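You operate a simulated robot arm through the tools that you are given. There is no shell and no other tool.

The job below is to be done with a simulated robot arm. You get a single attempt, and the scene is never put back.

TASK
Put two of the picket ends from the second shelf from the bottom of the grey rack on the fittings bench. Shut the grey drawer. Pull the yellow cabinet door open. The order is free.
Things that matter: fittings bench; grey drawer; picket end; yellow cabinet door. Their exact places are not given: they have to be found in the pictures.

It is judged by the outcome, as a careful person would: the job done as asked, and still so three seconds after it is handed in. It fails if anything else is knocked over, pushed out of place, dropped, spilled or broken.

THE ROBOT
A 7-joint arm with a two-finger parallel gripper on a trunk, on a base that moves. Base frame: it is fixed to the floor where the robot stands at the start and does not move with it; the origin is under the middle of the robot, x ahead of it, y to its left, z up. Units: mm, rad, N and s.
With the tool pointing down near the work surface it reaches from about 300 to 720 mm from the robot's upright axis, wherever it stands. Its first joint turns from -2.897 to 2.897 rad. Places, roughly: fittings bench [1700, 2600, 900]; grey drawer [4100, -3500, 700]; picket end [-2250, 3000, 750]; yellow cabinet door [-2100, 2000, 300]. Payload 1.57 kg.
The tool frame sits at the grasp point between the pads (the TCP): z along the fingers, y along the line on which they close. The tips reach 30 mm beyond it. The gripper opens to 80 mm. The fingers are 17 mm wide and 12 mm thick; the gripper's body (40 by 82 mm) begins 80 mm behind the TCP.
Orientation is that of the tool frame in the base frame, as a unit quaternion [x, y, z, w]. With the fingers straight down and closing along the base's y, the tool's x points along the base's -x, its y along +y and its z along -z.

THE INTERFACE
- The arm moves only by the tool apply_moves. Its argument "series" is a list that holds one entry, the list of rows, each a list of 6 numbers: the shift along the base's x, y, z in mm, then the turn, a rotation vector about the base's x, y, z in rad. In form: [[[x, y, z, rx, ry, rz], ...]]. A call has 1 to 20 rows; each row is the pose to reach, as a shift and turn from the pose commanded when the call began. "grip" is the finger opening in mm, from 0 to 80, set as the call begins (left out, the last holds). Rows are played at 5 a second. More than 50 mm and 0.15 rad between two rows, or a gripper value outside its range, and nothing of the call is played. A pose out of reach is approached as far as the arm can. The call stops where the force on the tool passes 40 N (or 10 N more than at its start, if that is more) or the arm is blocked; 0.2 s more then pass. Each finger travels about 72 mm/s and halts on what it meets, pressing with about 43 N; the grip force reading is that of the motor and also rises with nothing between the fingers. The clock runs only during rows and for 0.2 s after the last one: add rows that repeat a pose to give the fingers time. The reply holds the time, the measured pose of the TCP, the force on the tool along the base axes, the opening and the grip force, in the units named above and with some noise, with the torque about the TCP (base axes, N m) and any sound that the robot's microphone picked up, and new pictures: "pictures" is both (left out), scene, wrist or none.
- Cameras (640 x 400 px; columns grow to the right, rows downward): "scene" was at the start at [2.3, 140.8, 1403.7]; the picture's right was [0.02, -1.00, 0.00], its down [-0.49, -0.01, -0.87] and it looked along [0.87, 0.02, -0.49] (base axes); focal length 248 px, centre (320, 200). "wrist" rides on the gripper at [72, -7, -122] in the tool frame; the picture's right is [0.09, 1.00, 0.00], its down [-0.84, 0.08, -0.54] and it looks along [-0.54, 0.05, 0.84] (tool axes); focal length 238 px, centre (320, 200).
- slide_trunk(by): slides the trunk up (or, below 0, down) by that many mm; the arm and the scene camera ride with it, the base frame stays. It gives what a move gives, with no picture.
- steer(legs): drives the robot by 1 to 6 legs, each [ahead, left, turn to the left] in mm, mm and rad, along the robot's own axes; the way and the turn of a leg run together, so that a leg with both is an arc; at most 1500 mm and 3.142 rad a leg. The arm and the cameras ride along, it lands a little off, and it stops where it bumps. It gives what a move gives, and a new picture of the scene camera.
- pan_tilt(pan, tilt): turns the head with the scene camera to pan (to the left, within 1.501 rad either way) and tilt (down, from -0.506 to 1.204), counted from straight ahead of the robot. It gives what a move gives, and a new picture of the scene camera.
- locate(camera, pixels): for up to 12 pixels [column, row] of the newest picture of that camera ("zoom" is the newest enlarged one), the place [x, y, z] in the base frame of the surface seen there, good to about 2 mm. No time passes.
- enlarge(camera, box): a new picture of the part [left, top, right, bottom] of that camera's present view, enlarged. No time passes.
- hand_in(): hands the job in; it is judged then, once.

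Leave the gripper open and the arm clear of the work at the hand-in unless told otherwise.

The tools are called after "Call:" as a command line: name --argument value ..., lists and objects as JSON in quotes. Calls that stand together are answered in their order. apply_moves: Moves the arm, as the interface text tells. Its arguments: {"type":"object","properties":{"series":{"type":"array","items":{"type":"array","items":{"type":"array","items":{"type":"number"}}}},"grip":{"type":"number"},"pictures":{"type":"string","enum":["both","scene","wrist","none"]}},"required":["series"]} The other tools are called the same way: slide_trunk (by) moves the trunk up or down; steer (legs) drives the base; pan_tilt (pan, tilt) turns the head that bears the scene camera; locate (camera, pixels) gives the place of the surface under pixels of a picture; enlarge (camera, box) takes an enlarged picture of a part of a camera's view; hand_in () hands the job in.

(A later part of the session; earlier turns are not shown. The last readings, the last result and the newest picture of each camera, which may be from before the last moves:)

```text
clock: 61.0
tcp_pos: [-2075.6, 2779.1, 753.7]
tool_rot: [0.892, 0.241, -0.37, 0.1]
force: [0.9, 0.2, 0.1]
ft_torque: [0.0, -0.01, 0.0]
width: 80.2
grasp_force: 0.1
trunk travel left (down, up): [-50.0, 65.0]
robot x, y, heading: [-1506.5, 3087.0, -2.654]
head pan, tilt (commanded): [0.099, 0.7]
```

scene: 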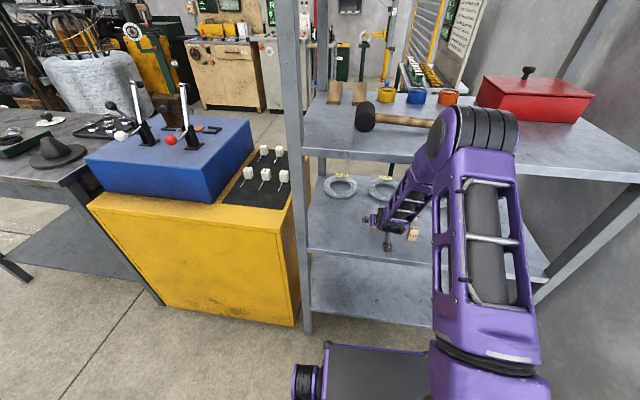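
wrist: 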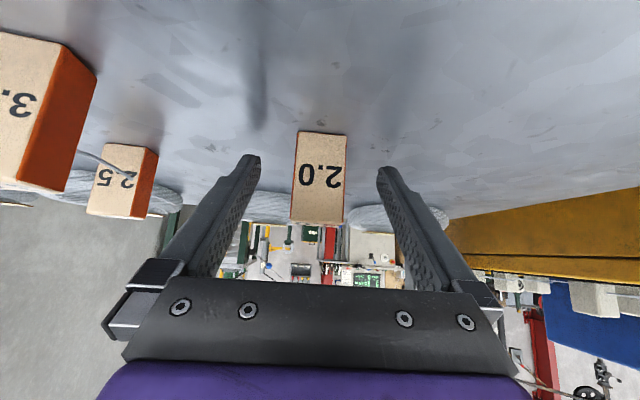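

The block sits centred between the fingers, TCP z=753.7. I close the gripper.

Call:
apply_moves --series '[[[0, 0, 0, 0, 0, 0], [0, 0, 0, 0, 0, 0], [0, 0, 0, 0, 0, 0], [0, 0, 0, 0, 0, 0], [0, 0, 0, 0, 0, 0]]]' --grip 5 --pictures "wrist"

```text
clock: 62.2
tcp_pos: [-2075.3, 2778.4, 754.8]
tool_rot: [0.892, 0.241, -0.369, 0.101]
force: [-1.3, 0.7, 0.0]
ft_torque: [0.0, 0.0, 0.0]
width: 29.0
grasp_force: 38.5
trunk travel left (down, up): [-50.0, 65.0]
robot x, y, heading: [-1504.8, 3085.1, -2.651]
head pan, tilt (commanded): [0.099, 0.7]
```

wrist: 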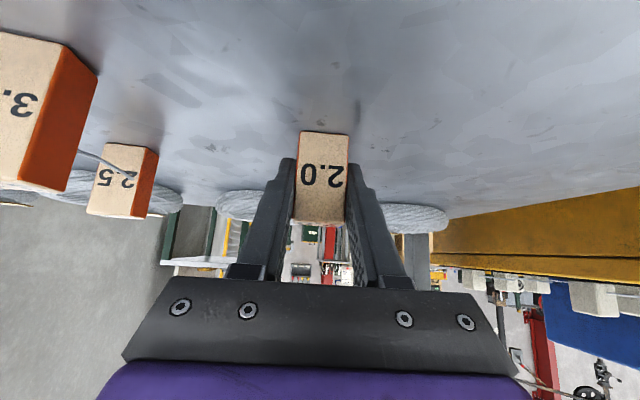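

Gripped at 29 mm width. I lift straight up 50 mm and then back out along the way I came.

Call:
apply_moves --series '[[[0, 0, 12, 0, 0, 0], [0, 0, 30, 0, 0, 0], [0, 0, 50, 0, 0, 0], [24, 14, 62, 0, 0, 0], [48, 29, 76, 0, 0, 0], [72, 43, 88, 0, 0, 0], [105, 62, 88, 0, 0, 0], [138, 80, 88, 0, 0, 0], [171, 98, 88, 0, 0, 0], [171, 98, 88, 0, 0, 0]]]' --grip 5 --pictures "both"

```text
clock: 64.4
tcp_pos: [-1904.7, 2878.4, 845.8]
tool_rot: [0.892, 0.241, -0.369, 0.1]
force: [0.0, 0.3, -0.1]
ft_torque: [0.03, 0.0, 0.0]
width: 29.2
grasp_force: 39.1
trunk travel left (down, up): [-50.0, 65.0]
robot x, y, heading: [-1504.8, 3085.9, -2.652]
head pan, tilt (commanded): [0.099, 0.7]
```

scene: 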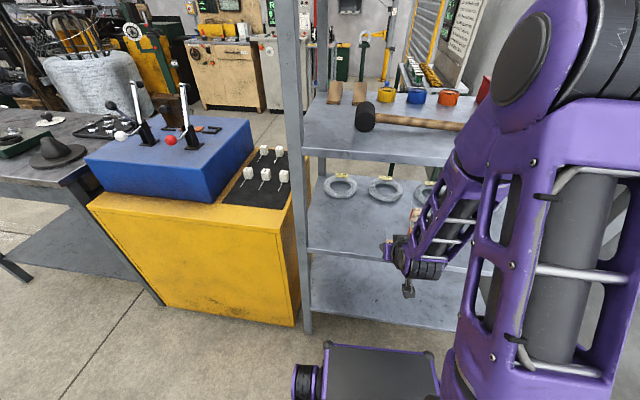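
wrist: 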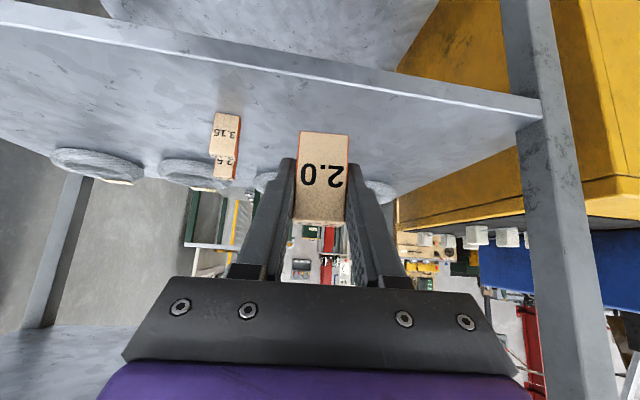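

The block is held securely. I back out the same way, turn left in the open and drive toward the fittings bench, stopping short to look.

Call:
steer --legs '[[-42, 658, 0], [-500, 200, 0], [0, 0, 1.6], [0, 0, 1.6], [900, -900, 0]]'

Call:
pan_tilt --pan 0.0 --tilt 0.55

```text
clock: 90.1
tcp_pos: [960.3, 2379.3, 846.1]
tool_rot: [-0.215, 0.899, 0.089, 0.371]
force: [0.0, -0.3, -0.4]
ft_torque: [0.02, -0.01, 0.01]
width: 29.1
grasp_force: 38.6
trunk travel left (down, up): [-50.0, 65.0]
robot x, y, heading: [551.1, 2198.5, 0.43]
head pan, tilt (commanded): [0.099, 0.7]
```

scene: 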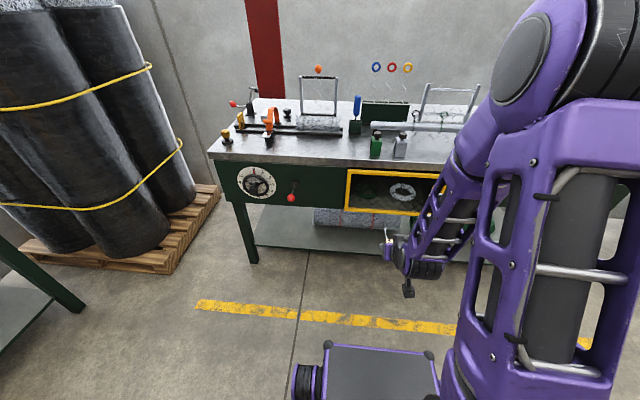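

```text
clock: 90.8
tcp_pos: [961.5, 2379.3, 845.1]
tool_rot: [-0.214, 0.899, 0.088, 0.371]
force: [-0.4, 0.7, -0.5]
ft_torque: [-0.02, -0.02, -0.01]
width: 28.9
grasp_force: 39.3
trunk travel left (down, up): [-50.0, 65.0]
robot x, y, heading: [555.9, 2193.3, 0.432]
head pan, tilt (commanded): [0.0, 0.55]
```

scene: 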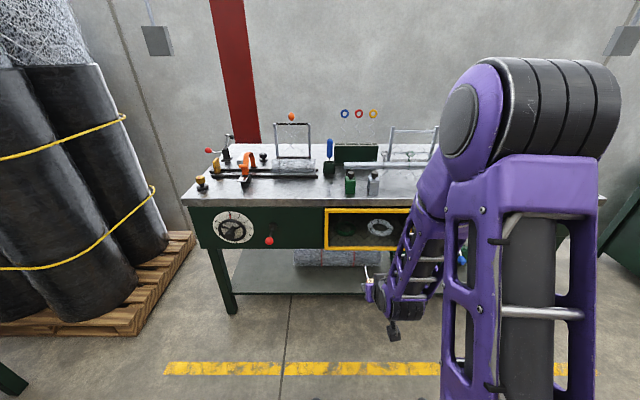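

I enlarge the bench top and locate its edge and free zones.

Call:
enlarge --camera "scene" --box '[180, 100, 460, 275]'

Call:
locate --camera "scene" --pixels '[[185, 204], [300, 206], [415, 208], [300, 190], [260, 195], [320, 195], [400, 195], [395, 180], [240, 145], [270, 178], [318, 175], [350, 192]]'

```text
2.29 times, centred on (320, 188) of scene
```

zoom: 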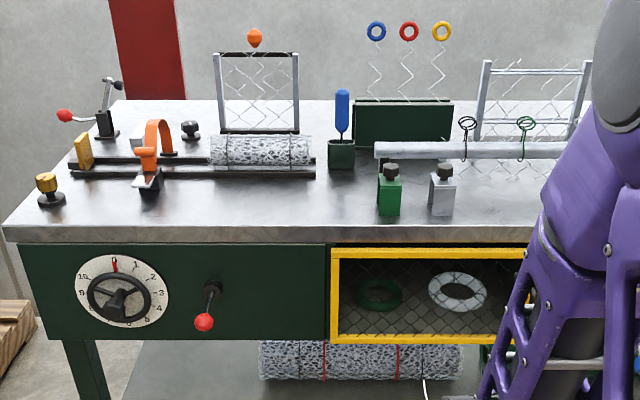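

```text
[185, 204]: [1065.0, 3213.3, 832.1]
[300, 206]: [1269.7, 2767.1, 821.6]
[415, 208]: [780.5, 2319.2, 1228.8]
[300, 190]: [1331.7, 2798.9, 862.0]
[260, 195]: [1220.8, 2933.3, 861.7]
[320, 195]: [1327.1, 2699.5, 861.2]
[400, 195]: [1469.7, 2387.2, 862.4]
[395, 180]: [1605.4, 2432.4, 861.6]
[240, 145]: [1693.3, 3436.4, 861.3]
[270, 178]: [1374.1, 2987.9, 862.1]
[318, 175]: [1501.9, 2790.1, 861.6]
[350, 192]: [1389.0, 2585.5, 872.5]
```

The bench top is at z≈862, its front edge faces me exactly. The free strip is between the orange clamp and the green bottle. I locate the neighbouring items' positions.

Call:
locate --camera "zoom" --pixels '[[150, 188], [50, 203], [120, 176], [300, 176], [240, 176], [388, 213], [440, 213], [340, 168], [200, 200], [280, 210], [330, 200], [385, 155]]'

```text
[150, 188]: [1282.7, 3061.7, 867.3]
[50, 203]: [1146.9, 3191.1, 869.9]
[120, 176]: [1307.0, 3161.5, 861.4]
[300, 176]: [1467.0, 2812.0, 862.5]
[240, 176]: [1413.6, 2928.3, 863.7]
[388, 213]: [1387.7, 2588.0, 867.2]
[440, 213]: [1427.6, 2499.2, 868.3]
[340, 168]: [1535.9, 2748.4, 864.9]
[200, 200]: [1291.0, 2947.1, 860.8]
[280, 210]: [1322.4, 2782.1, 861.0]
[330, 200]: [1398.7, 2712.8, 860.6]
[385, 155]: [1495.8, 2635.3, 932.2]
```

The free area spans s≈1810–2230 along the bench, f≈2308–2500 deep. I raise the arm 100 mm first (block bottom must clear z=862), then drive up.

Call:
apply_moves --series '[[[0, 0, 25, 0, 0, 0], [0, 0, 50, 0, 0, 0], [0, 0, 75, 0, 0, 0], [0, 0, 100, 0, 0, 0], [0, 0, 100, 0, 0, 0]]]' --grip 5 --pictures "none"

Call:
steer --legs '[[370, 318, 0]]'

```text
clock: 92.0
tcp_pos: [960.4, 2376.3, 946.9]
tool_rot: [-0.214, 0.899, 0.089, 0.371]
force: [-0.2, -1.7, -0.5]
ft_torque: [0.0, -0.03, -0.04]
width: 29.4
grasp_force: 38.5
trunk travel left (down, up): [-50.0, 65.0]
robot x, y, heading: [547.5, 2194.3, 0.427]
head pan, tilt (commanded): [0.0, 0.55]
```

```text
clock: 95.7
tcp_pos: [1161.3, 2825.8, 946.7]
tool_rot: [-0.217, 0.898, 0.09, 0.371]
force: [-0.1, 0.2, -0.3]
ft_torque: [0.02, 0.02, -0.04]
width: 29.1
grasp_force: 39.3
trunk travel left (down, up): [-50.0, 65.0]
robot x, y, heading: [752.5, 2639.7, 0.429]
head pan, tilt (commanded): [0.0, 0.55]
```

scene: 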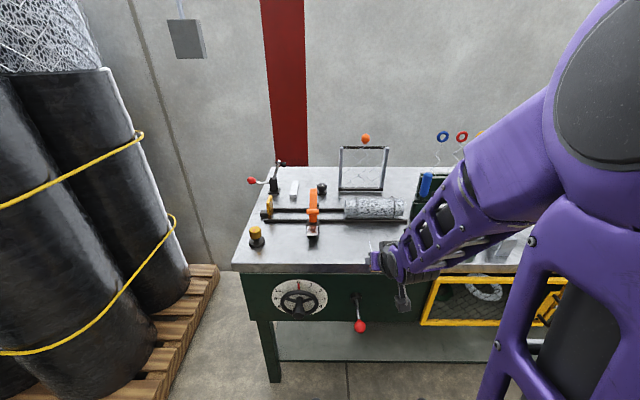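

Robot f≈1785, TCP f≈2234, lateral 2084. I extend 156 mm over the bench at height 946, then check.

Call:
apply_moves --series '[[[36, 16, 0, 0, 0, 0], [72, 33, 0, 0, 0, 0], [108, 49, 0, 0, 0, 0], [142, 65, 0, 0, 0, 0], [142, 65, 0, 0, 0, 0]]]' --grip 5 --pictures "both"

```text
clock: 96.9
tcp_pos: [1303.3, 2889.5, 944.5]
tool_rot: [-0.217, 0.898, 0.09, 0.372]
force: [-0.4, -0.3, 0.3]
ft_torque: [-0.03, 0.01, -0.02]
width: 29.3
grasp_force: 38.8
trunk travel left (down, up): [-50.0, 65.0]
robot x, y, heading: [750.3, 2644.1, 0.442]
head pan, tilt (commanded): [0.0, 0.55]
```

scene: 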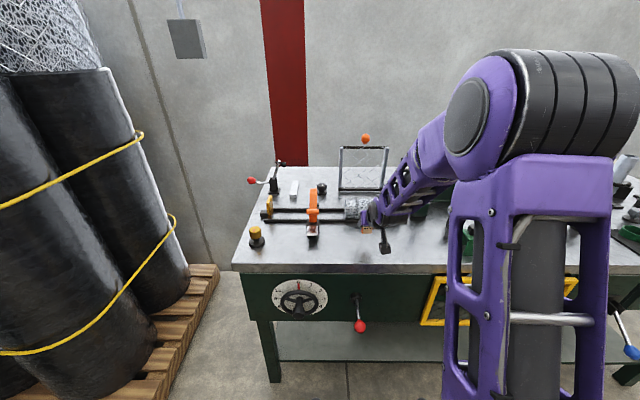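
wrist: 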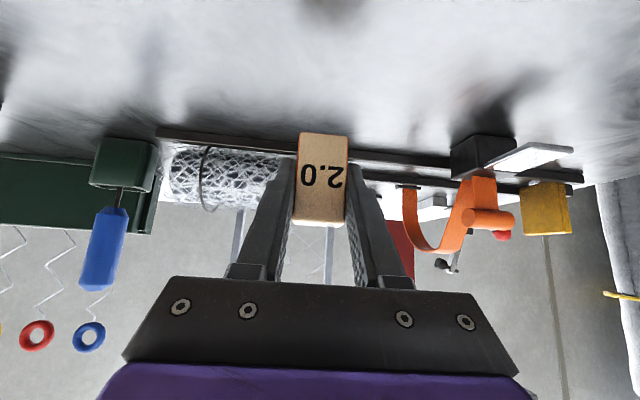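

Clear of the rail by ~40 mm. I lower 47 mm to just above the surface.

Call:
apply_moves --series '[[[0, 0, -15, 0, 0, 0], [0, 0, -30, 0, 0, 0], [0, 0, -40, 0, 0, 0], [0, 0, -47, 0, 0, 0], [0, 0, -47, 0, 0, 0]]]' --grip 5 --pictures "wrist"

```text
clock: 98.1
tcp_pos: [1303.8, 2892.1, 899.2]
tool_rot: [-0.218, 0.898, 0.091, 0.371]
force: [0.4, -1.6, -0.8]
ft_torque: [-0.02, -0.03, 0.02]
width: 29.2
grasp_force: 39.6
trunk travel left (down, up): [-50.0, 65.0]
robot x, y, heading: [752.3, 2643.1, 0.434]
head pan, tilt (commanded): [0.0, 0.55]
```

wrist: 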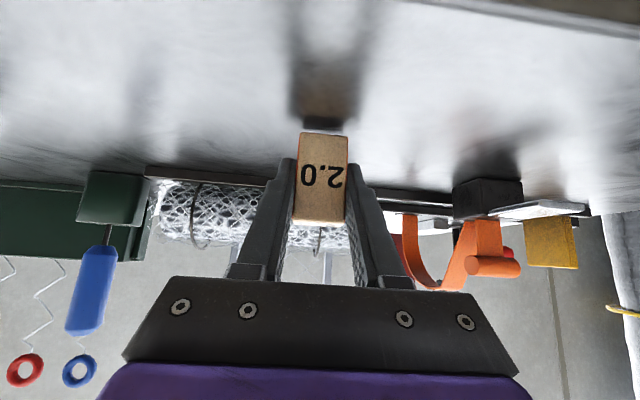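

TCP is 899; contact is expected near 894.5. I lower in small steps until a slight force shows.

Call:
apply_moves --series '[[[0, 0, -2, 0, 0, 0], [0, 0, -3, 0, 0, 0], [0, 0, -4, 0, 0, 0], [0, 0, -4, 0, 0, 0]]]' --grip 5 --pictures "wrist"

```text
clock: 99.1
tcp_pos: [1304.9, 2890.5, 896.1]
tool_rot: [-0.217, 0.898, 0.09, 0.371]
force: [0.0, 0.1, -0.8]
ft_torque: [0.02, 0.02, -0.02]
width: 29.2
grasp_force: 39.4
trunk travel left (down, up): [-50.0, 65.0]
robot x, y, heading: [753.1, 2637.7, 0.435]
head pan, tilt (commanded): [0.0, 0.55]
```

wrist: 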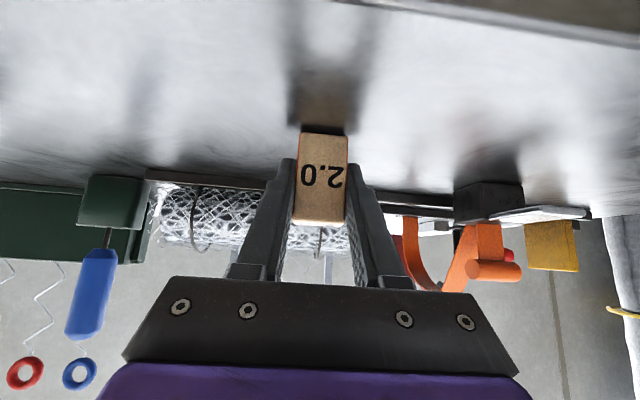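

Call:
apply_moves --series '[[[0, 0, -1, 0, 0, 0], [0, 0, -2, 0, 0, 0], [0, 0, -2, 0, 0, 0]]]' --grip 5 --pictures "none"

```text
clock: 99.9
tcp_pos: [1305.0, 2891.5, 893.7]
tool_rot: [-0.216, 0.899, 0.089, 0.371]
force: [1.4, 0.5, -0.1]
ft_torque: [0.01, 0.0, -0.01]
width: 29.2
grasp_force: 39.3
trunk travel left (down, up): [-50.0, 65.0]
robot x, y, heading: [750.0, 2637.1, 0.439]
head pan, tilt (commanded): [0.0, 0.55]
```

No contact force yet; I continue down in 1 mm steps.

Call:
apply_moves --series '[[[0, 0, -1, 0, 0, 0], [0, 0, -2, 0, 0, 0], [0, 0, -2, 0, 0, 0]]]' --grip 5 --pictures "none"

```text
clock: 100.7
tcp_pos: [1303.9, 2890.0, 894.1]
tool_rot: [-0.216, 0.897, 0.09, 0.374]
force: [-3.6, 1.7, 16.5]
ft_torque: [0.02, 0.1, -0.03]
width: 29.2
grasp_force: 39.0
trunk travel left (down, up): [-50.0, 65.0]
robot x, y, heading: [750.5, 2642.4, 0.436]
head pan, tilt (commanded): [0.0, 0.55]
```

Contact (16 N). I relieve by 1.5 mm, then open the fingers partly (to 60 mm).

Call:
apply_moves --series '[[[0, 0, 1.3, 0, 0, 0], [0, 0, 1.3, 0, 0, 0]]]' --grip 5 --pictures "none"

Call:
apply_moves --series '[[[0, 0, 0, 0, 0, 0], [0, 0, 0, 0, 0, 0], [0, 0, 0, 0, 0, 0], [0, 0, 0, 0, 0, 0]]]' --grip 64 --pictures "wrist"

```text
clock: 101.3
tcp_pos: [1304.0, 2890.3, 895.9]
tool_rot: [-0.217, 0.898, 0.091, 0.373]
force: [2.8, 3.8, 13.1]
ft_torque: [0.09, -0.16, 0.02]
width: 28.6
grasp_force: 39.2
trunk travel left (down, up): [-50.0, 65.0]
robot x, y, heading: [751.5, 2642.5, 0.431]
head pan, tilt (commanded): [0.0, 0.55]
```

```text
clock: 102.3
tcp_pos: [1302.9, 2889.9, 893.4]
tool_rot: [-0.218, 0.898, 0.09, 0.371]
force: [-0.3, -0.1, 0.0]
ft_torque: [0.01, -0.01, -0.01]
width: 64.3
grasp_force: 0.0
trunk travel left (down, up): [-50.0, 65.0]
robot x, y, heading: [749.3, 2641.0, 0.438]
head pan, tilt (commanded): [0.0, 0.55]
```

wrist: 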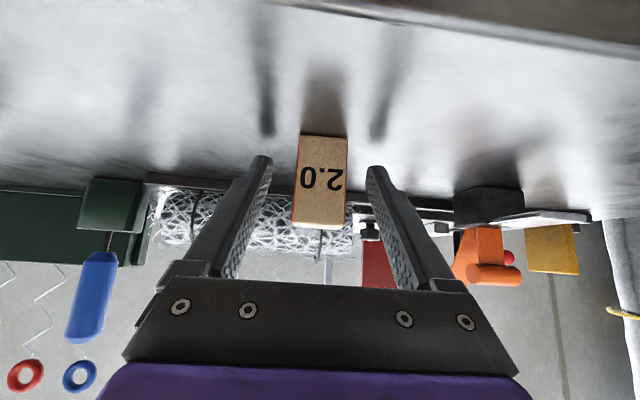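

The block stands on the bench. I withdraw up along the tool axis, then back to clear.

Call:
apply_moves --series '[[[-16, -7, 18, 0, 0, 0], [-38, -18, 42, 0, 0, 0], [-64, -29, 70, 0, 0, 0], [-100, -46, 75, 0, 0, 0], [-142, -65, 60, 0, 0, 0], [-142, -65, 60, 0, 0, 0]]]' --grip 80 --pictures "both"

```text
clock: 103.7
tcp_pos: [1158.7, 2826.7, 954.9]
tool_rot: [-0.217, 0.898, 0.09, 0.372]
force: [-0.8, 0.1, -0.2]
ft_torque: [0.01, 0.01, 0.01]
width: 80.1
grasp_force: 0.2
trunk travel left (down, up): [-50.0, 65.0]
robot x, y, heading: [751.6, 2640.7, 0.433]
head pan, tilt (commanded): [0.0, 0.55]
```

scene: 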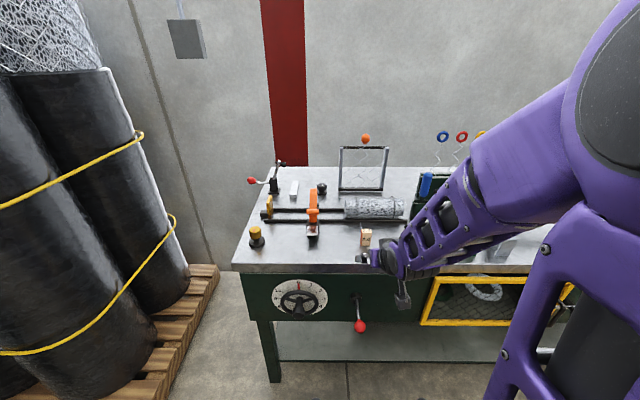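
wrist: 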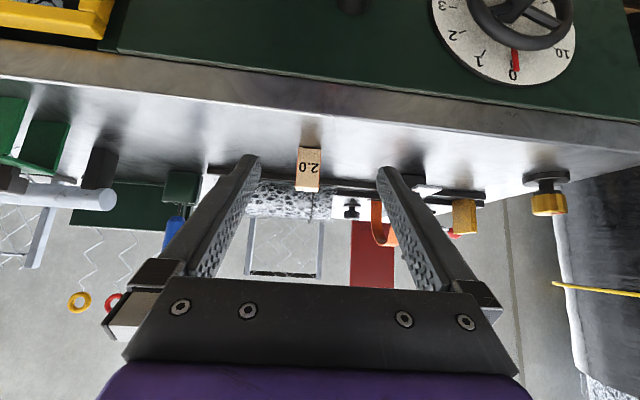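

The first picket end stands on the bench at (367,237). Now I drive back toward the rack: back away, then turn right to face it.

Call:
steer --legs '[[-1273, 523, 0], [0, 0, -1.58], [0, 0, -1.58]]'

```text
clock: 118.2
tcp_pos: [-1031.4, 2383.2, 955.2]
tool_rot: [0.892, 0.243, -0.368, 0.1]
force: [0.3, 0.2, 1.1]
ft_torque: [-0.01, 0.01, 0.0]
width: 79.9
grasp_force: 0.1
trunk travel left (down, up): [-50.0, 65.0]
robot x, y, heading: [-633.1, 2595.7, -2.655]
head pan, tilt (commanded): [0.0, 0.55]
```

scene: 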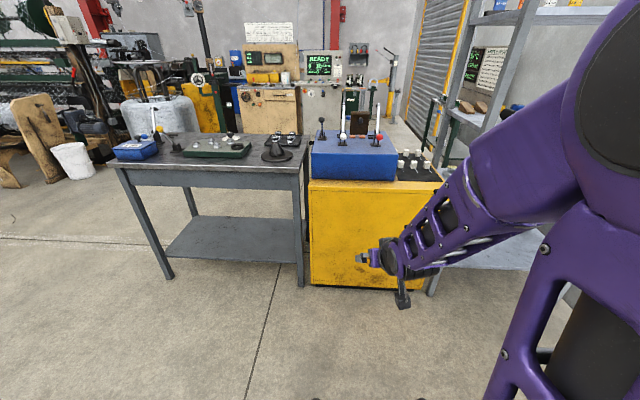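

Heading −2.655. I trim the heading to −2.731 and go to the waypoint (-1300, 2690).

Call:
steer --legs '[[0, 0, -0.076], [574, -352, 0]]'

```text
clock: 122.7
tcp_pos: [-1715.3, 2495.9, 956.3]
tool_rot: [0.898, 0.216, -0.371, 0.09]
force: [-0.9, -0.2, 0.3]
ft_torque: [-0.01, -0.02, 0.0]
width: 79.7
grasp_force: 0.0
trunk travel left (down, up): [-50.0, 65.0]
robot x, y, heading: [-1307.3, 2681.7, -2.707]
head pan, tilt (commanded): [0.0, 0.55]
```

scene: 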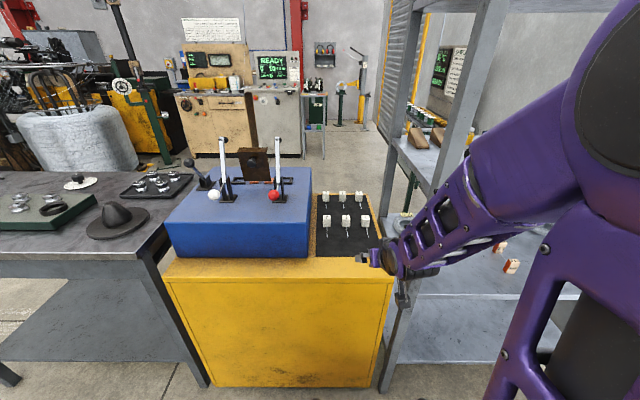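

I now slide right 530 mm to stand in front of block 3.15.

Call:
steer --legs '[[5, -530, 0]]'

Call:
enlarge --camera "wrist" --box '[160, 60, 480, 260]'

```text
clock: 128.3
tcp_pos: [-1940.4, 2972.9, 955.3]
tool_rot: [0.899, 0.213, -0.371, 0.088]
force: [0.3, 0.6, 0.1]
ft_torque: [-0.02, 0.01, 0.0]
width: 80.0
grasp_force: 0.0
trunk travel left (down, up): [-50.0, 65.0]
robot x, y, heading: [-1533.4, 3157.2, -2.717]
head pan, tilt (commanded): [0.0, 0.55]
```

scene: 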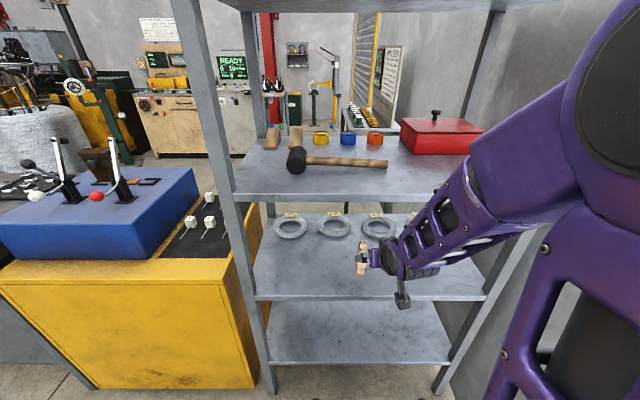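

```text
2.00 times, centred on (320, 160) of wrist
```

zoom: 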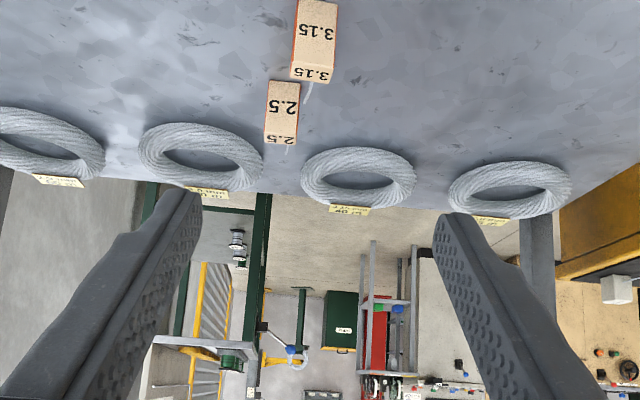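

I locate the corners of the 3.15 block in the zoom (front face around (315,35)).

Call:
locate --camera "zoom" --pixels '[[300, 4], [336, 6], [294, 60], [333, 64], [294, 78], [330, 80], [315, 30], [270, 84], [299, 86], [266, 128], [296, 130], [311, 72]]'

```text
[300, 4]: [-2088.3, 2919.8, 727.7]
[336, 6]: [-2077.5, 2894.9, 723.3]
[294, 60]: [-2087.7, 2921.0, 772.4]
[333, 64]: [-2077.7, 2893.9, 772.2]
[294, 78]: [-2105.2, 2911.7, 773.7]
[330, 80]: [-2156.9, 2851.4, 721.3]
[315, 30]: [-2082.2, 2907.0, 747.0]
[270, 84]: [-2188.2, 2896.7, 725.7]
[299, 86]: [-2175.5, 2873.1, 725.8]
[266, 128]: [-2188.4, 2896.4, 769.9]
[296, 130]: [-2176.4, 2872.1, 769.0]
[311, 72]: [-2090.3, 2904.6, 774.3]
```

Block 3.15 centre ≈ (-2090, 2904), yaw 22.4°. I lower, trim the yaw by −0.075 rad and go to the pre-grasp point.

Call:
apply_moves --series '[[[0, 0, -40, 0, 0, -0.025], [0, 0, -80, 0, 0, -0.05], [-10, -5, -115, 0, 0, -0.075], [-40, -20, -115, 0, 0, -0.075], [-71, -37, -115, 0, 0, -0.075], [-71, -37, -115, 0, 0, -0.075]]]' --grip 80 --pictures "both"

```text
clock: 129.7
tcp_pos: [-2011.0, 2937.0, 840.5]
tool_rot: [0.907, 0.18, -0.374, 0.073]
force: [-0.3, 0.6, 0.6]
ft_torque: [-0.02, 0.01, 0.0]
width: 80.1
grasp_force: 0.1
trunk travel left (down, up): [-50.0, 65.0]
robot x, y, heading: [-1530.9, 3159.1, -2.716]
head pan, tilt (commanded): [0.0, 0.55]
```

scene: 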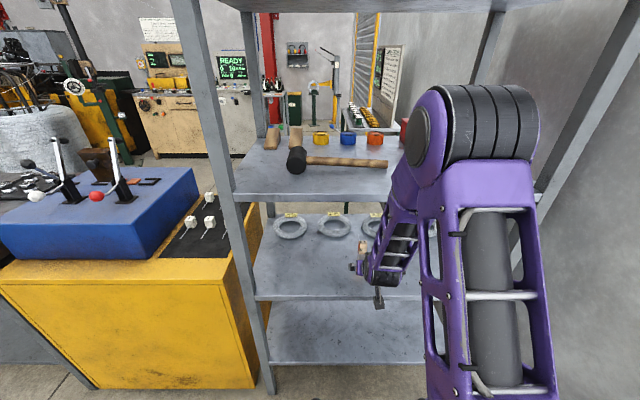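
wrist: 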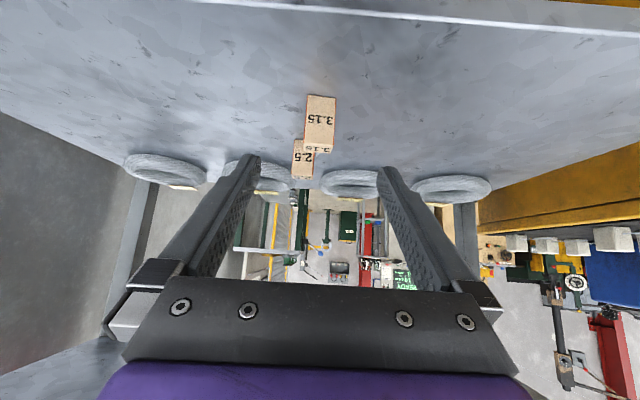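

Aligned. I advance along the tool axis onto the block.

Call:
apply_moves --series '[[[-26, -11, -29, 0, 0, 0], [-53, -22, -57, 0, 0, 0], [-79, -33, -85, 0, 0, 0], [-79, -33, -85, 0, 0, 0]]]' --grip 80 --pictures "both"

```text
clock: 130.7
tcp_pos: [-2093.8, 2904.9, 755.8]
tool_rot: [0.907, 0.18, -0.375, 0.074]
force: [1.1, -0.8, 0.3]
ft_torque: [-0.02, 0.03, -0.01]
width: 80.0
grasp_force: 0.0
trunk travel left (down, up): [-50.0, 65.0]
robot x, y, heading: [-1529.9, 3158.3, -2.718]
head pan, tilt (commanded): [0.0, 0.55]
```

scene: 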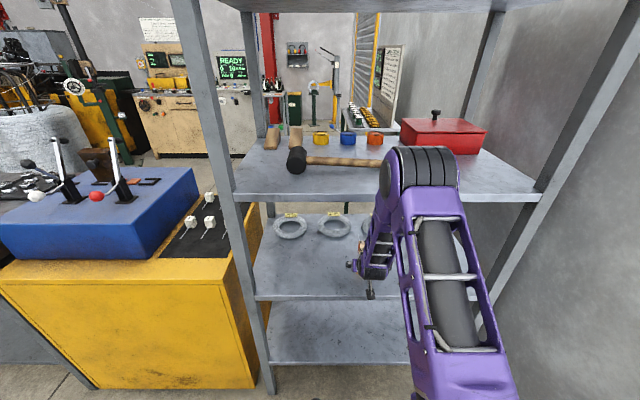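
wrist: 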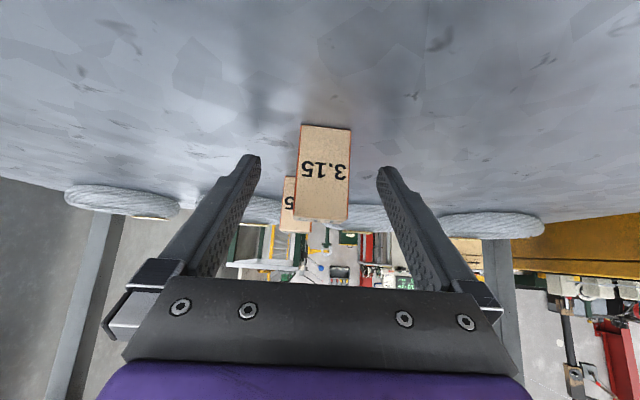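

Centred on the block, TCP z=755.8. I close the gripper.

Call:
apply_moves --series '[[[0, 0, 0, 0, 0, 0], [0, 0, 0, 0, 0, 0], [0, 0, 0, 0, 0, 0], [0, 0, 0, 0, 0, 0], [0, 0, 0, 0, 0, 0]]]' --grip 5 --pictures "wrist"

```text
clock: 131.9
tcp_pos: [-2093.7, 2904.2, 756.5]
tool_rot: [0.907, 0.18, -0.374, 0.074]
force: [0.0, -1.1, -0.4]
ft_torque: [-0.02, -0.01, 0.01]
width: 29.4
grasp_force: 38.8
trunk travel left (down, up): [-50.0, 65.0]
robot x, y, heading: [-1532.8, 3156.5, -2.711]
head pan, tilt (commanded): [0.0, 0.55]
```

wrist: 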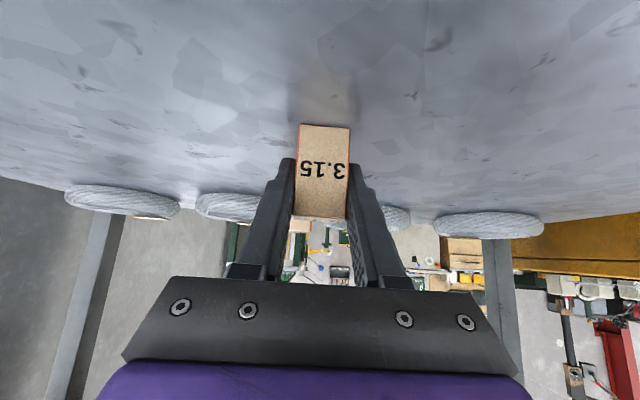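

Gripped (29.4 mm). I lift straight up, then back out along the same way.

Call:
apply_moves --series '[[[0, 0, 12, 0, 0, 0], [0, 0, 30, 0, 0, 0], [0, 0, 50, 0, 0, 0], [26, 11, 64, 0, 0, 0], [53, 22, 78, 0, 0, 0], [79, 33, 88, 0, 0, 0], [115, 50, 88, 0, 0, 0], [150, 68, 88, 0, 0, 0], [150, 68, 120, 0, 0, 0], [150, 68, 160, 0, 0, 0], [150, 68, 199, 0, 0, 0], [150, 68, 199, 0, 0, 0]]]' --grip 5 --pictures "both"

```text
clock: 134.5
tcp_pos: [-1938.3, 2969.9, 954.6]
tool_rot: [0.907, 0.18, -0.374, 0.076]
force: [0.9, -0.3, -0.2]
ft_torque: [0.01, 0.0, 0.04]
width: 28.8
grasp_force: 38.6
trunk travel left (down, up): [-50.0, 65.0]
robot x, y, heading: [-1531.7, 3154.6, -2.712]
head pan, tilt (commanded): [0.0, 0.55]
```

scene: 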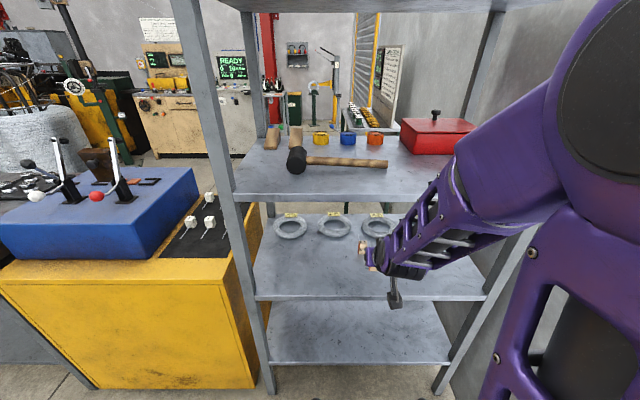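
wrist: 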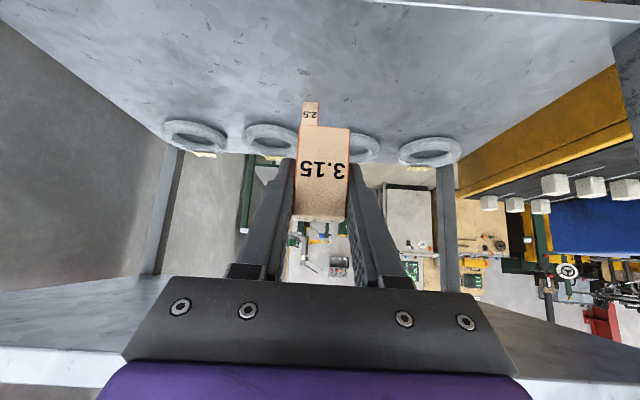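

The second block is held. I back off slightly, slide left past the post, back out into the open, turn left and drive to the staging spot in front of the bench.

Call:
steer --legs '[[-45, 0, 0], [10, 530, 0], [-500, 200, 0], [0, 0, 1.57], [0, 0, 1.57], [963, -815, 0]]'

```text
clock: 158.9
tcp_pos: [881.2, 2536.5, 955.6]
tool_rot: [-0.168, 0.909, 0.068, 0.376]
force: [0.6, 0.7, -0.4]
ft_torque: [0.0, -0.02, -0.01]
width: 29.0
grasp_force: 39.1
trunk travel left (down, up): [-50.0, 65.0]
robot x, y, heading: [465.8, 2359.3, 0.405]
head pan, tilt (commanded): [0.0, 0.55]
```

scene: 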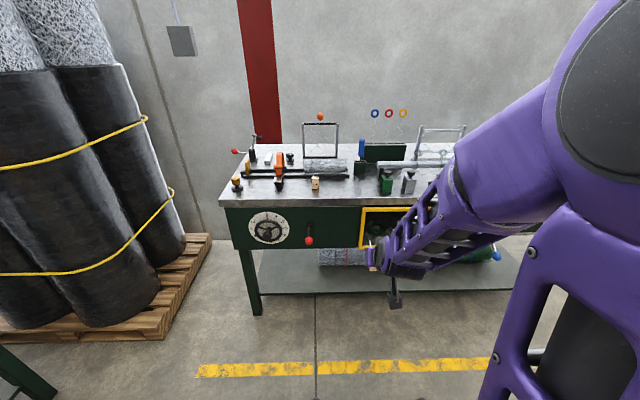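

I trim the heading and approach 380 mm; the first block is visible at (315,183).

Call:
steer --legs '[[0, 0, 0.03], [380, 5, 0]]'

```text
clock: 161.7
tcp_pos: [1205.1, 2704.5, 955.8]
tool_rot: [-0.18, 0.906, 0.074, 0.375]
force: [-0.2, 1.0, -1.0]
ft_torque: [-0.02, 0.0, 0.03]
width: 28.9
grasp_force: 39.2
trunk travel left (down, up): [-50.0, 65.0]
robot x, y, heading: [796.5, 2516.5, 0.432]
head pan, tilt (commanded): [0.0, 0.55]
```

scene: 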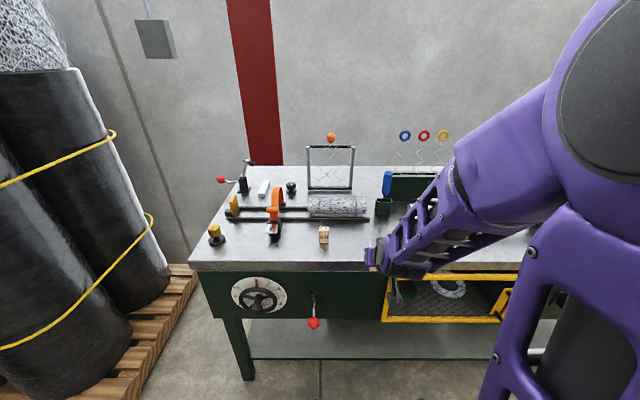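

TCP lateral 1956; I extend 165 mm over the bench at z≈955.

Call:
apply_moves --series '[[[38, 17, -2, 0, 0, 0], [76, 35, -5, 0, 0, 0], [114, 52, -8, 0, 0, 0], [150, 69, -10, 0, 0, 0], [150, 69, -25, 0, 0, 0], [150, 69, -25, 0, 0, 0]]]' --grip 5 --pictures "both"

```text
clock: 163.1
tcp_pos: [1355.6, 2774.2, 927.5]
tool_rot: [-0.18, 0.907, 0.074, 0.374]
force: [-0.8, -0.2, -0.1]
ft_torque: [0.01, 0.0, 0.01]
width: 29.1
grasp_force: 39.1
trunk travel left (down, up): [-50.0, 65.0]
robot x, y, heading: [793.4, 2516.5, 0.429]
head pan, tilt (commanded): [0.0, 0.55]
```

scene: 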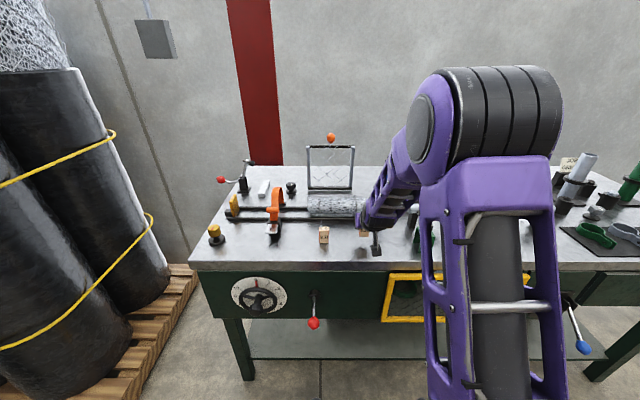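
wrist: 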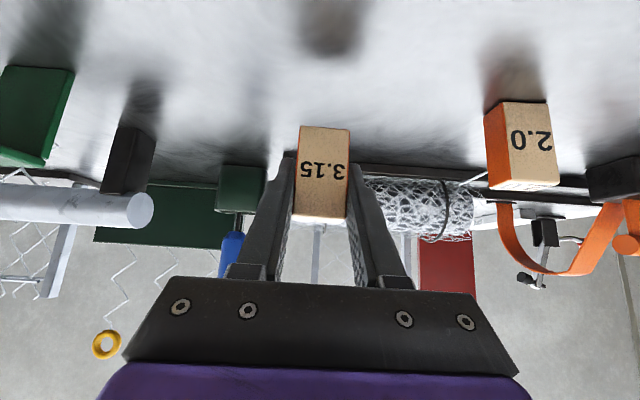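

Both blocks are visible and well separated. I lower 26 mm, then in small steps.

Call:
apply_moves --series '[[[0, 0, -10, 0, 0, 0], [0, 0, -20, 0, 0, 0], [0, 0, -26, 0, 0, 0], [0, 0, -26, 0, 0, 0]]]' --grip 5 --pictures "none"

Call:
apply_moves --series '[[[0, 0, -1, 0, 0, 0], [0, 0, -2, 0, 0, 0], [0, 0, -2, 0, 0, 0]]]' --grip 5 --pictures "none"

```text
clock: 164.1
tcp_pos: [1356.2, 2775.0, 904.6]
tool_rot: [-0.181, 0.906, 0.075, 0.375]
force: [-0.3, 1.0, -0.7]
ft_torque: [0.01, 0.03, -0.02]
width: 29.2
grasp_force: 39.0
trunk travel left (down, up): [-50.0, 65.0]
robot x, y, heading: [796.6, 2518.3, 0.426]
head pan, tilt (commanded): [0.0, 0.55]
```

```text
clock: 164.8
tcp_pos: [1354.6, 2774.2, 901.7]
tool_rot: [-0.181, 0.906, 0.075, 0.375]
force: [-0.1, -0.2, -1.0]
ft_torque: [0.0, 0.02, 0.01]
width: 29.0
grasp_force: 38.9
trunk travel left (down, up): [-50.0, 65.0]
robot x, y, heading: [792.6, 2519.4, 0.427]
head pan, tilt (commanded): [0.0, 0.55]
```

Call:
apply_moves --series '[[[0, 0, -1, 0, 0, 0], [0, 0, -2, 0, 0, 0], [0, 0, -3, 0, 0, 0], [0, 0, -3, 0, 0, 0]]]' --grip 5 --pictures "none"

Call:
apply_moves --series '[[[0, 0, -0.8, 0, 0, 0], [0, 0, -1.6, 0, 0, 0], [0, 0, -1.6, 0, 0, 0]]]' --grip 5 --pictures "none"

```text
clock: 165.8
tcp_pos: [1355.4, 2773.6, 899.0]
tool_rot: [-0.181, 0.906, 0.075, 0.374]
force: [-0.3, 0.2, 0.4]
ft_torque: [-0.02, 0.03, -0.01]
width: 29.1
grasp_force: 38.8
trunk travel left (down, up): [-50.0, 65.0]
robot x, y, heading: [798.0, 2519.0, 0.429]
head pan, tilt (commanded): [0.0, 0.55]
```

```text
clock: 166.7
tcp_pos: [1356.0, 2774.9, 897.1]
tool_rot: [-0.182, 0.906, 0.075, 0.374]
force: [0.0, -0.5, -0.1]
ft_torque: [0.01, 0.0, 0.03]
width: 29.4
grasp_force: 39.8
trunk travel left (down, up): [-50.0, 65.0]
robot x, y, heading: [795.0, 2518.2, 0.434]
head pan, tilt (commanded): [0.0, 0.55]
```

Still no contact at 897; I go another 1.5 mm.

Call:
apply_moves --series '[[[0, 0, -0.8, 0, 0, 0], [0, 0, -1.5, 0, 0, 0], [0, 0, -1.5, 0, 0, 0]]]' --grip 5 --pictures "wrist"

```text
clock: 167.4
tcp_pos: [1354.9, 2774.3, 896.1]
tool_rot: [-0.181, 0.906, 0.075, 0.375]
force: [0.7, 0.1, 1.8]
ft_torque: [-0.02, -0.05, -0.03]
width: 28.9
grasp_force: 39.2
trunk travel left (down, up): [-50.0, 65.0]
robot x, y, heading: [795.3, 2515.0, 0.431]
head pan, tilt (commanded): [0.0, 0.55]
```

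wrist: 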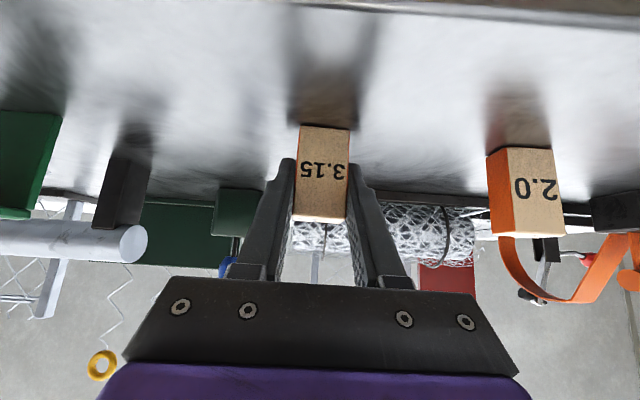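

Slight contact (1.8 N). I open the fingers to 64 mm.

Call:
apply_moves --series '[[[0, 0, 0, 0, 0, 0], [0, 0, 0, 0, 0, 0], [0, 0, 0, 0, 0, 0], [0, 0, 0, 0, 0, 0]]]' --grip 64 --pictures "wrist"

```text
clock: 168.4
tcp_pos: [1354.8, 2773.2, 895.3]
tool_rot: [-0.181, 0.906, 0.074, 0.374]
force: [-0.5, -0.7, 0.5]
ft_torque: [0.02, -0.03, 0.0]
width: 63.9
grasp_force: 0.1
trunk travel left (down, up): [-50.0, 65.0]
robot x, y, heading: [797.7, 2516.8, 0.431]
head pan, tilt (commanded): [0.0, 0.55]
```

wrist: 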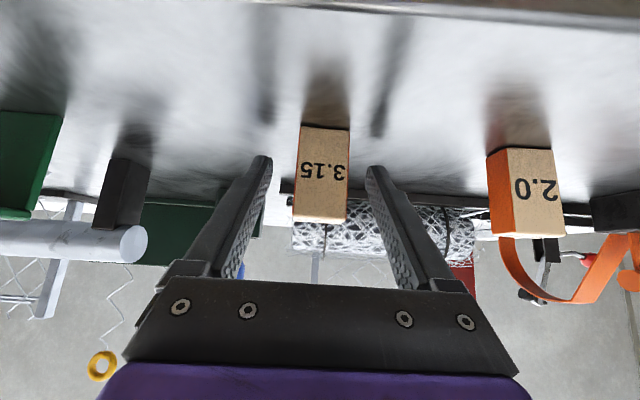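

Released and standing. I withdraw up the tool axis and back.

Call:
apply_moves --series '[[[-16, -7, 18, 0, 0, 0], [-38, -18, 42, 0, 0, 0], [-64, -29, 70, 0, 0, 0], [-100, -46, 75, 0, 0, 0], [-142, -65, 60, 0, 0, 0], [-142, -65, 60, 0, 0, 0]]]' --grip 80 --pictures "both"

Call:
enlarge --camera "scene" --box '[190, 130, 430, 280]'

```text
clock: 169.8
tcp_pos: [1212.0, 2711.6, 957.7]
tool_rot: [-0.181, 0.906, 0.075, 0.375]
force: [-0.6, 0.3, -0.3]
ft_torque: [0.01, 0.01, 0.0]
width: 79.8
grasp_force: 0.1
trunk travel left (down, up): [-50.0, 65.0]
robot x, y, heading: [793.9, 2514.5, 0.431]
head pan, tilt (commanded): [0.0, 0.55]
```

scene: 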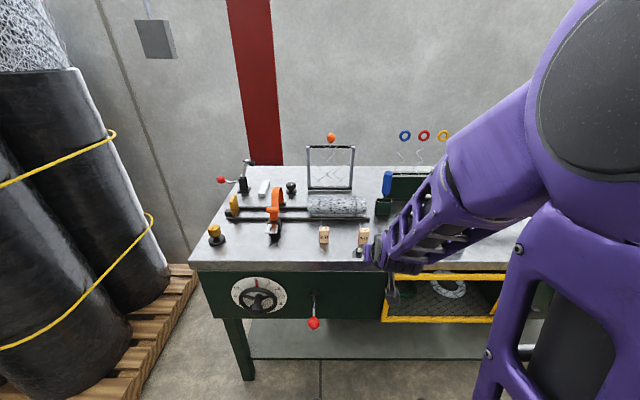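
wrist: 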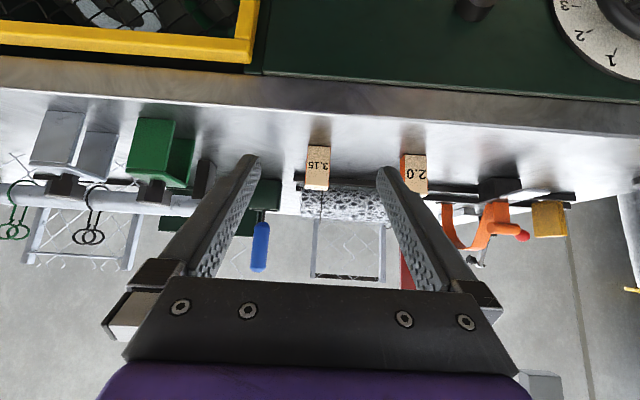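

```text
2.67 times, centred on (310, 205) of scene
```

zoom: 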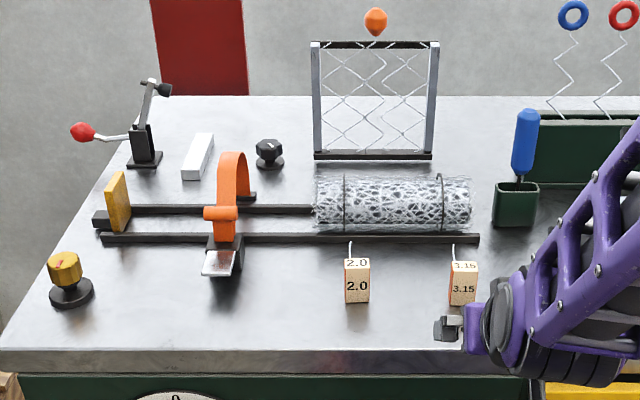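

Both picket ends stand on the fittings bench. Next the grey drawer near [4100, −3500]. I back off, turn right and look for a route.

Call:
steer --legs '[[-600, 0, 0], [0, 0, -1.6]]'

Call:
pan_tilt --pan 0.4 --tilt 0.35

```text
clock: 177.2
tcp_pos: [429.5, 1851.6, 957.2]
tool_rot: [0.525, 0.76, -0.217, 0.314]
force: [-0.8, -0.3, -0.5]
ft_torque: [-0.01, -0.04, 0.03]
width: 80.0
grasp_force: 0.0
trunk travel left (down, up): [-50.0, 65.0]
robot x, y, heading: [251.2, 2272.3, -1.175]
head pan, tilt (commanded): [0.0, 0.55]
```

scene: 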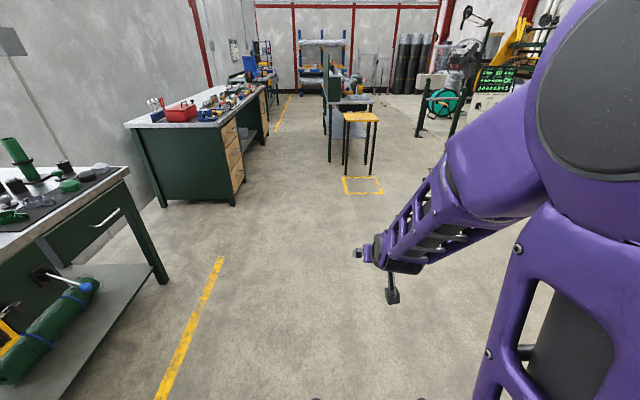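

```text
clock: 178.1
tcp_pos: [429.8, 1851.4, 956.5]
tool_rot: [0.526, 0.761, -0.217, 0.313]
force: [0.1, 0.6, -0.4]
ft_torque: [0.03, 0.01, 0.04]
width: 80.1
grasp_force: 0.1
trunk travel left (down, up): [-50.0, 65.0]
robot x, y, heading: [249.7, 2271.2, -1.173]
head pan, tilt (commanded): [0.4, 0.351]
```

scene: 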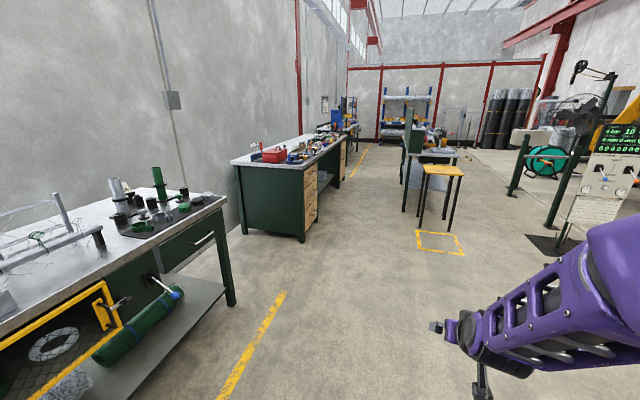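

I enlarge the far region around (373,134) where the grey drawer should be.

Call:
enlarge --camera "scene" --box '[300, 70, 492, 190]'

Call:
locate --camera "scene" --pixels '[[300, 238], [345, 165], [405, 205], [450, 230], [420, 228], [420, 155], [455, 160], [360, 160], [375, 150], [395, 140], [430, 140], [520, 190]]'

```text
3.33 times, centred on (396, 130) of scene
```

zoom: 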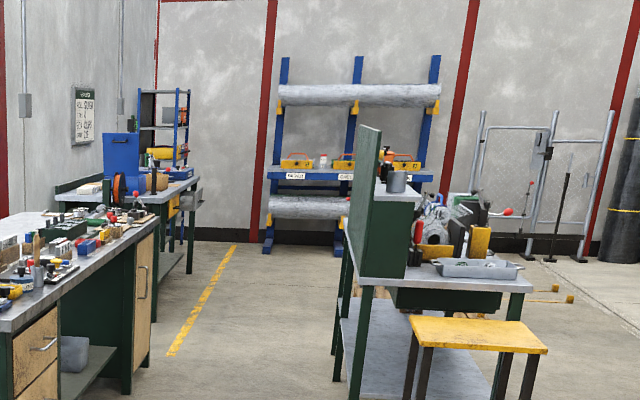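

```text
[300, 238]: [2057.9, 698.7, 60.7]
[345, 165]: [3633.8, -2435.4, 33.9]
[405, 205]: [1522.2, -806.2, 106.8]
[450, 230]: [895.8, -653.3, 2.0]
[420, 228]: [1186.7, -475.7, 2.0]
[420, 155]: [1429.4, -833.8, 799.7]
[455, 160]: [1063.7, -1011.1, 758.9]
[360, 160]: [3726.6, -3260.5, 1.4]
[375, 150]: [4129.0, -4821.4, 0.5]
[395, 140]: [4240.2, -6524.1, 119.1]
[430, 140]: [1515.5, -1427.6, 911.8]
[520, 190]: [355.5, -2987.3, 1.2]
```

At zoom (188,200) a drawer protrudes from the far bench. I enlarge that region.

Call:
enlarge --camera "scene" --box '[310, 90, 374, 160]'

Call:
locate --camera "scene" --pixels '[[356, 129], [352, 133], [360, 127], [345, 128], [335, 128], [356, 145], [350, 118], [332, 118]]'

```text
5.71 times, centred on (342, 125) of scene
```

zoom: 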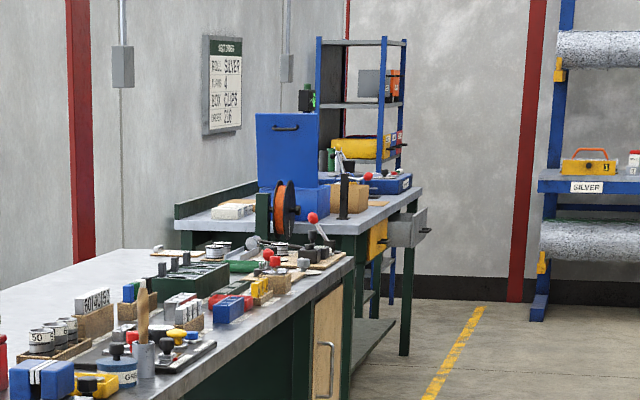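

```text
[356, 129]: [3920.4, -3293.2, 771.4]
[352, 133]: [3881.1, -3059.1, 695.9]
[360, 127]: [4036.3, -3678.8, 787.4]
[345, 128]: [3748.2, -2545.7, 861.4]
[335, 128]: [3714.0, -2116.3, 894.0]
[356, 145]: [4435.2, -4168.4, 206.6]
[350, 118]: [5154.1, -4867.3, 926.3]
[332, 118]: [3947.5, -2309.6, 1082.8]
```

The grey drawer is open at about [3920, −3293, 770], facing the aisle. The aisle between the tan-drawer bench and the table is about 1150 mm wide. I drive first to its mouth at (1406, 707).

Call:
steer --legs '[[945, 230, 0], [945, 230, 0], [0, 0, 0.068]]'

Call:
pan_tilt --pan 0.0 --tilt 0.35

```text
clock: 188.2
tcp_pos: [1617.8, 328.6, 957.1]
tool_rot: [0.495, 0.781, -0.204, 0.322]
force: [0.0, 0.7, 0.3]
ft_torque: [0.03, 0.01, -0.03]
width: 79.8
grasp_force: 0.0
trunk travel left (down, up): [-50.0, 65.0]
robot x, y, heading: [1404.2, 736.8, -1.09]
head pan, tilt (commanded): [0.4, 0.351]
```

scene: 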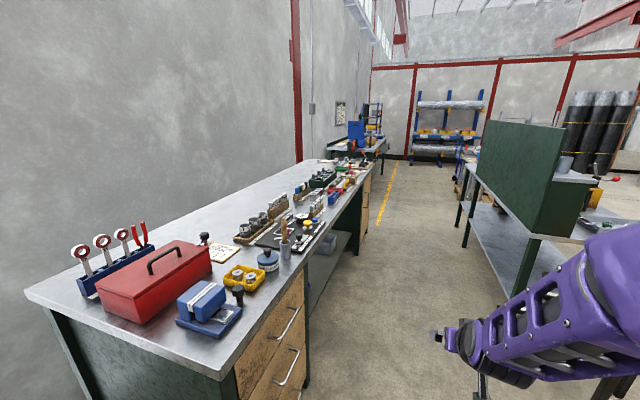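

```text
clock: 189.0
tcp_pos: [1617.3, 328.7, 956.9]
tool_rot: [0.495, 0.781, -0.204, 0.322]
force: [-1.0, -0.4, -0.2]
ft_torque: [-0.01, 0.04, 0.02]
width: 80.0
grasp_force: 0.1
trunk travel left (down, up): [-50.0, 65.0]
robot x, y, heading: [1402.4, 735.1, -1.092]
head pan, tilt (commanded): [0.0, 0.351]
```

scene: 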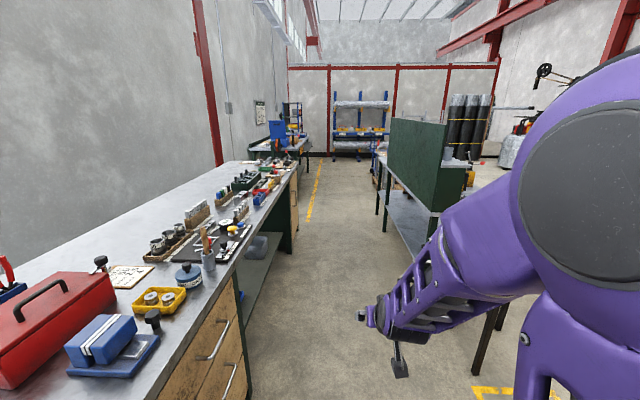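

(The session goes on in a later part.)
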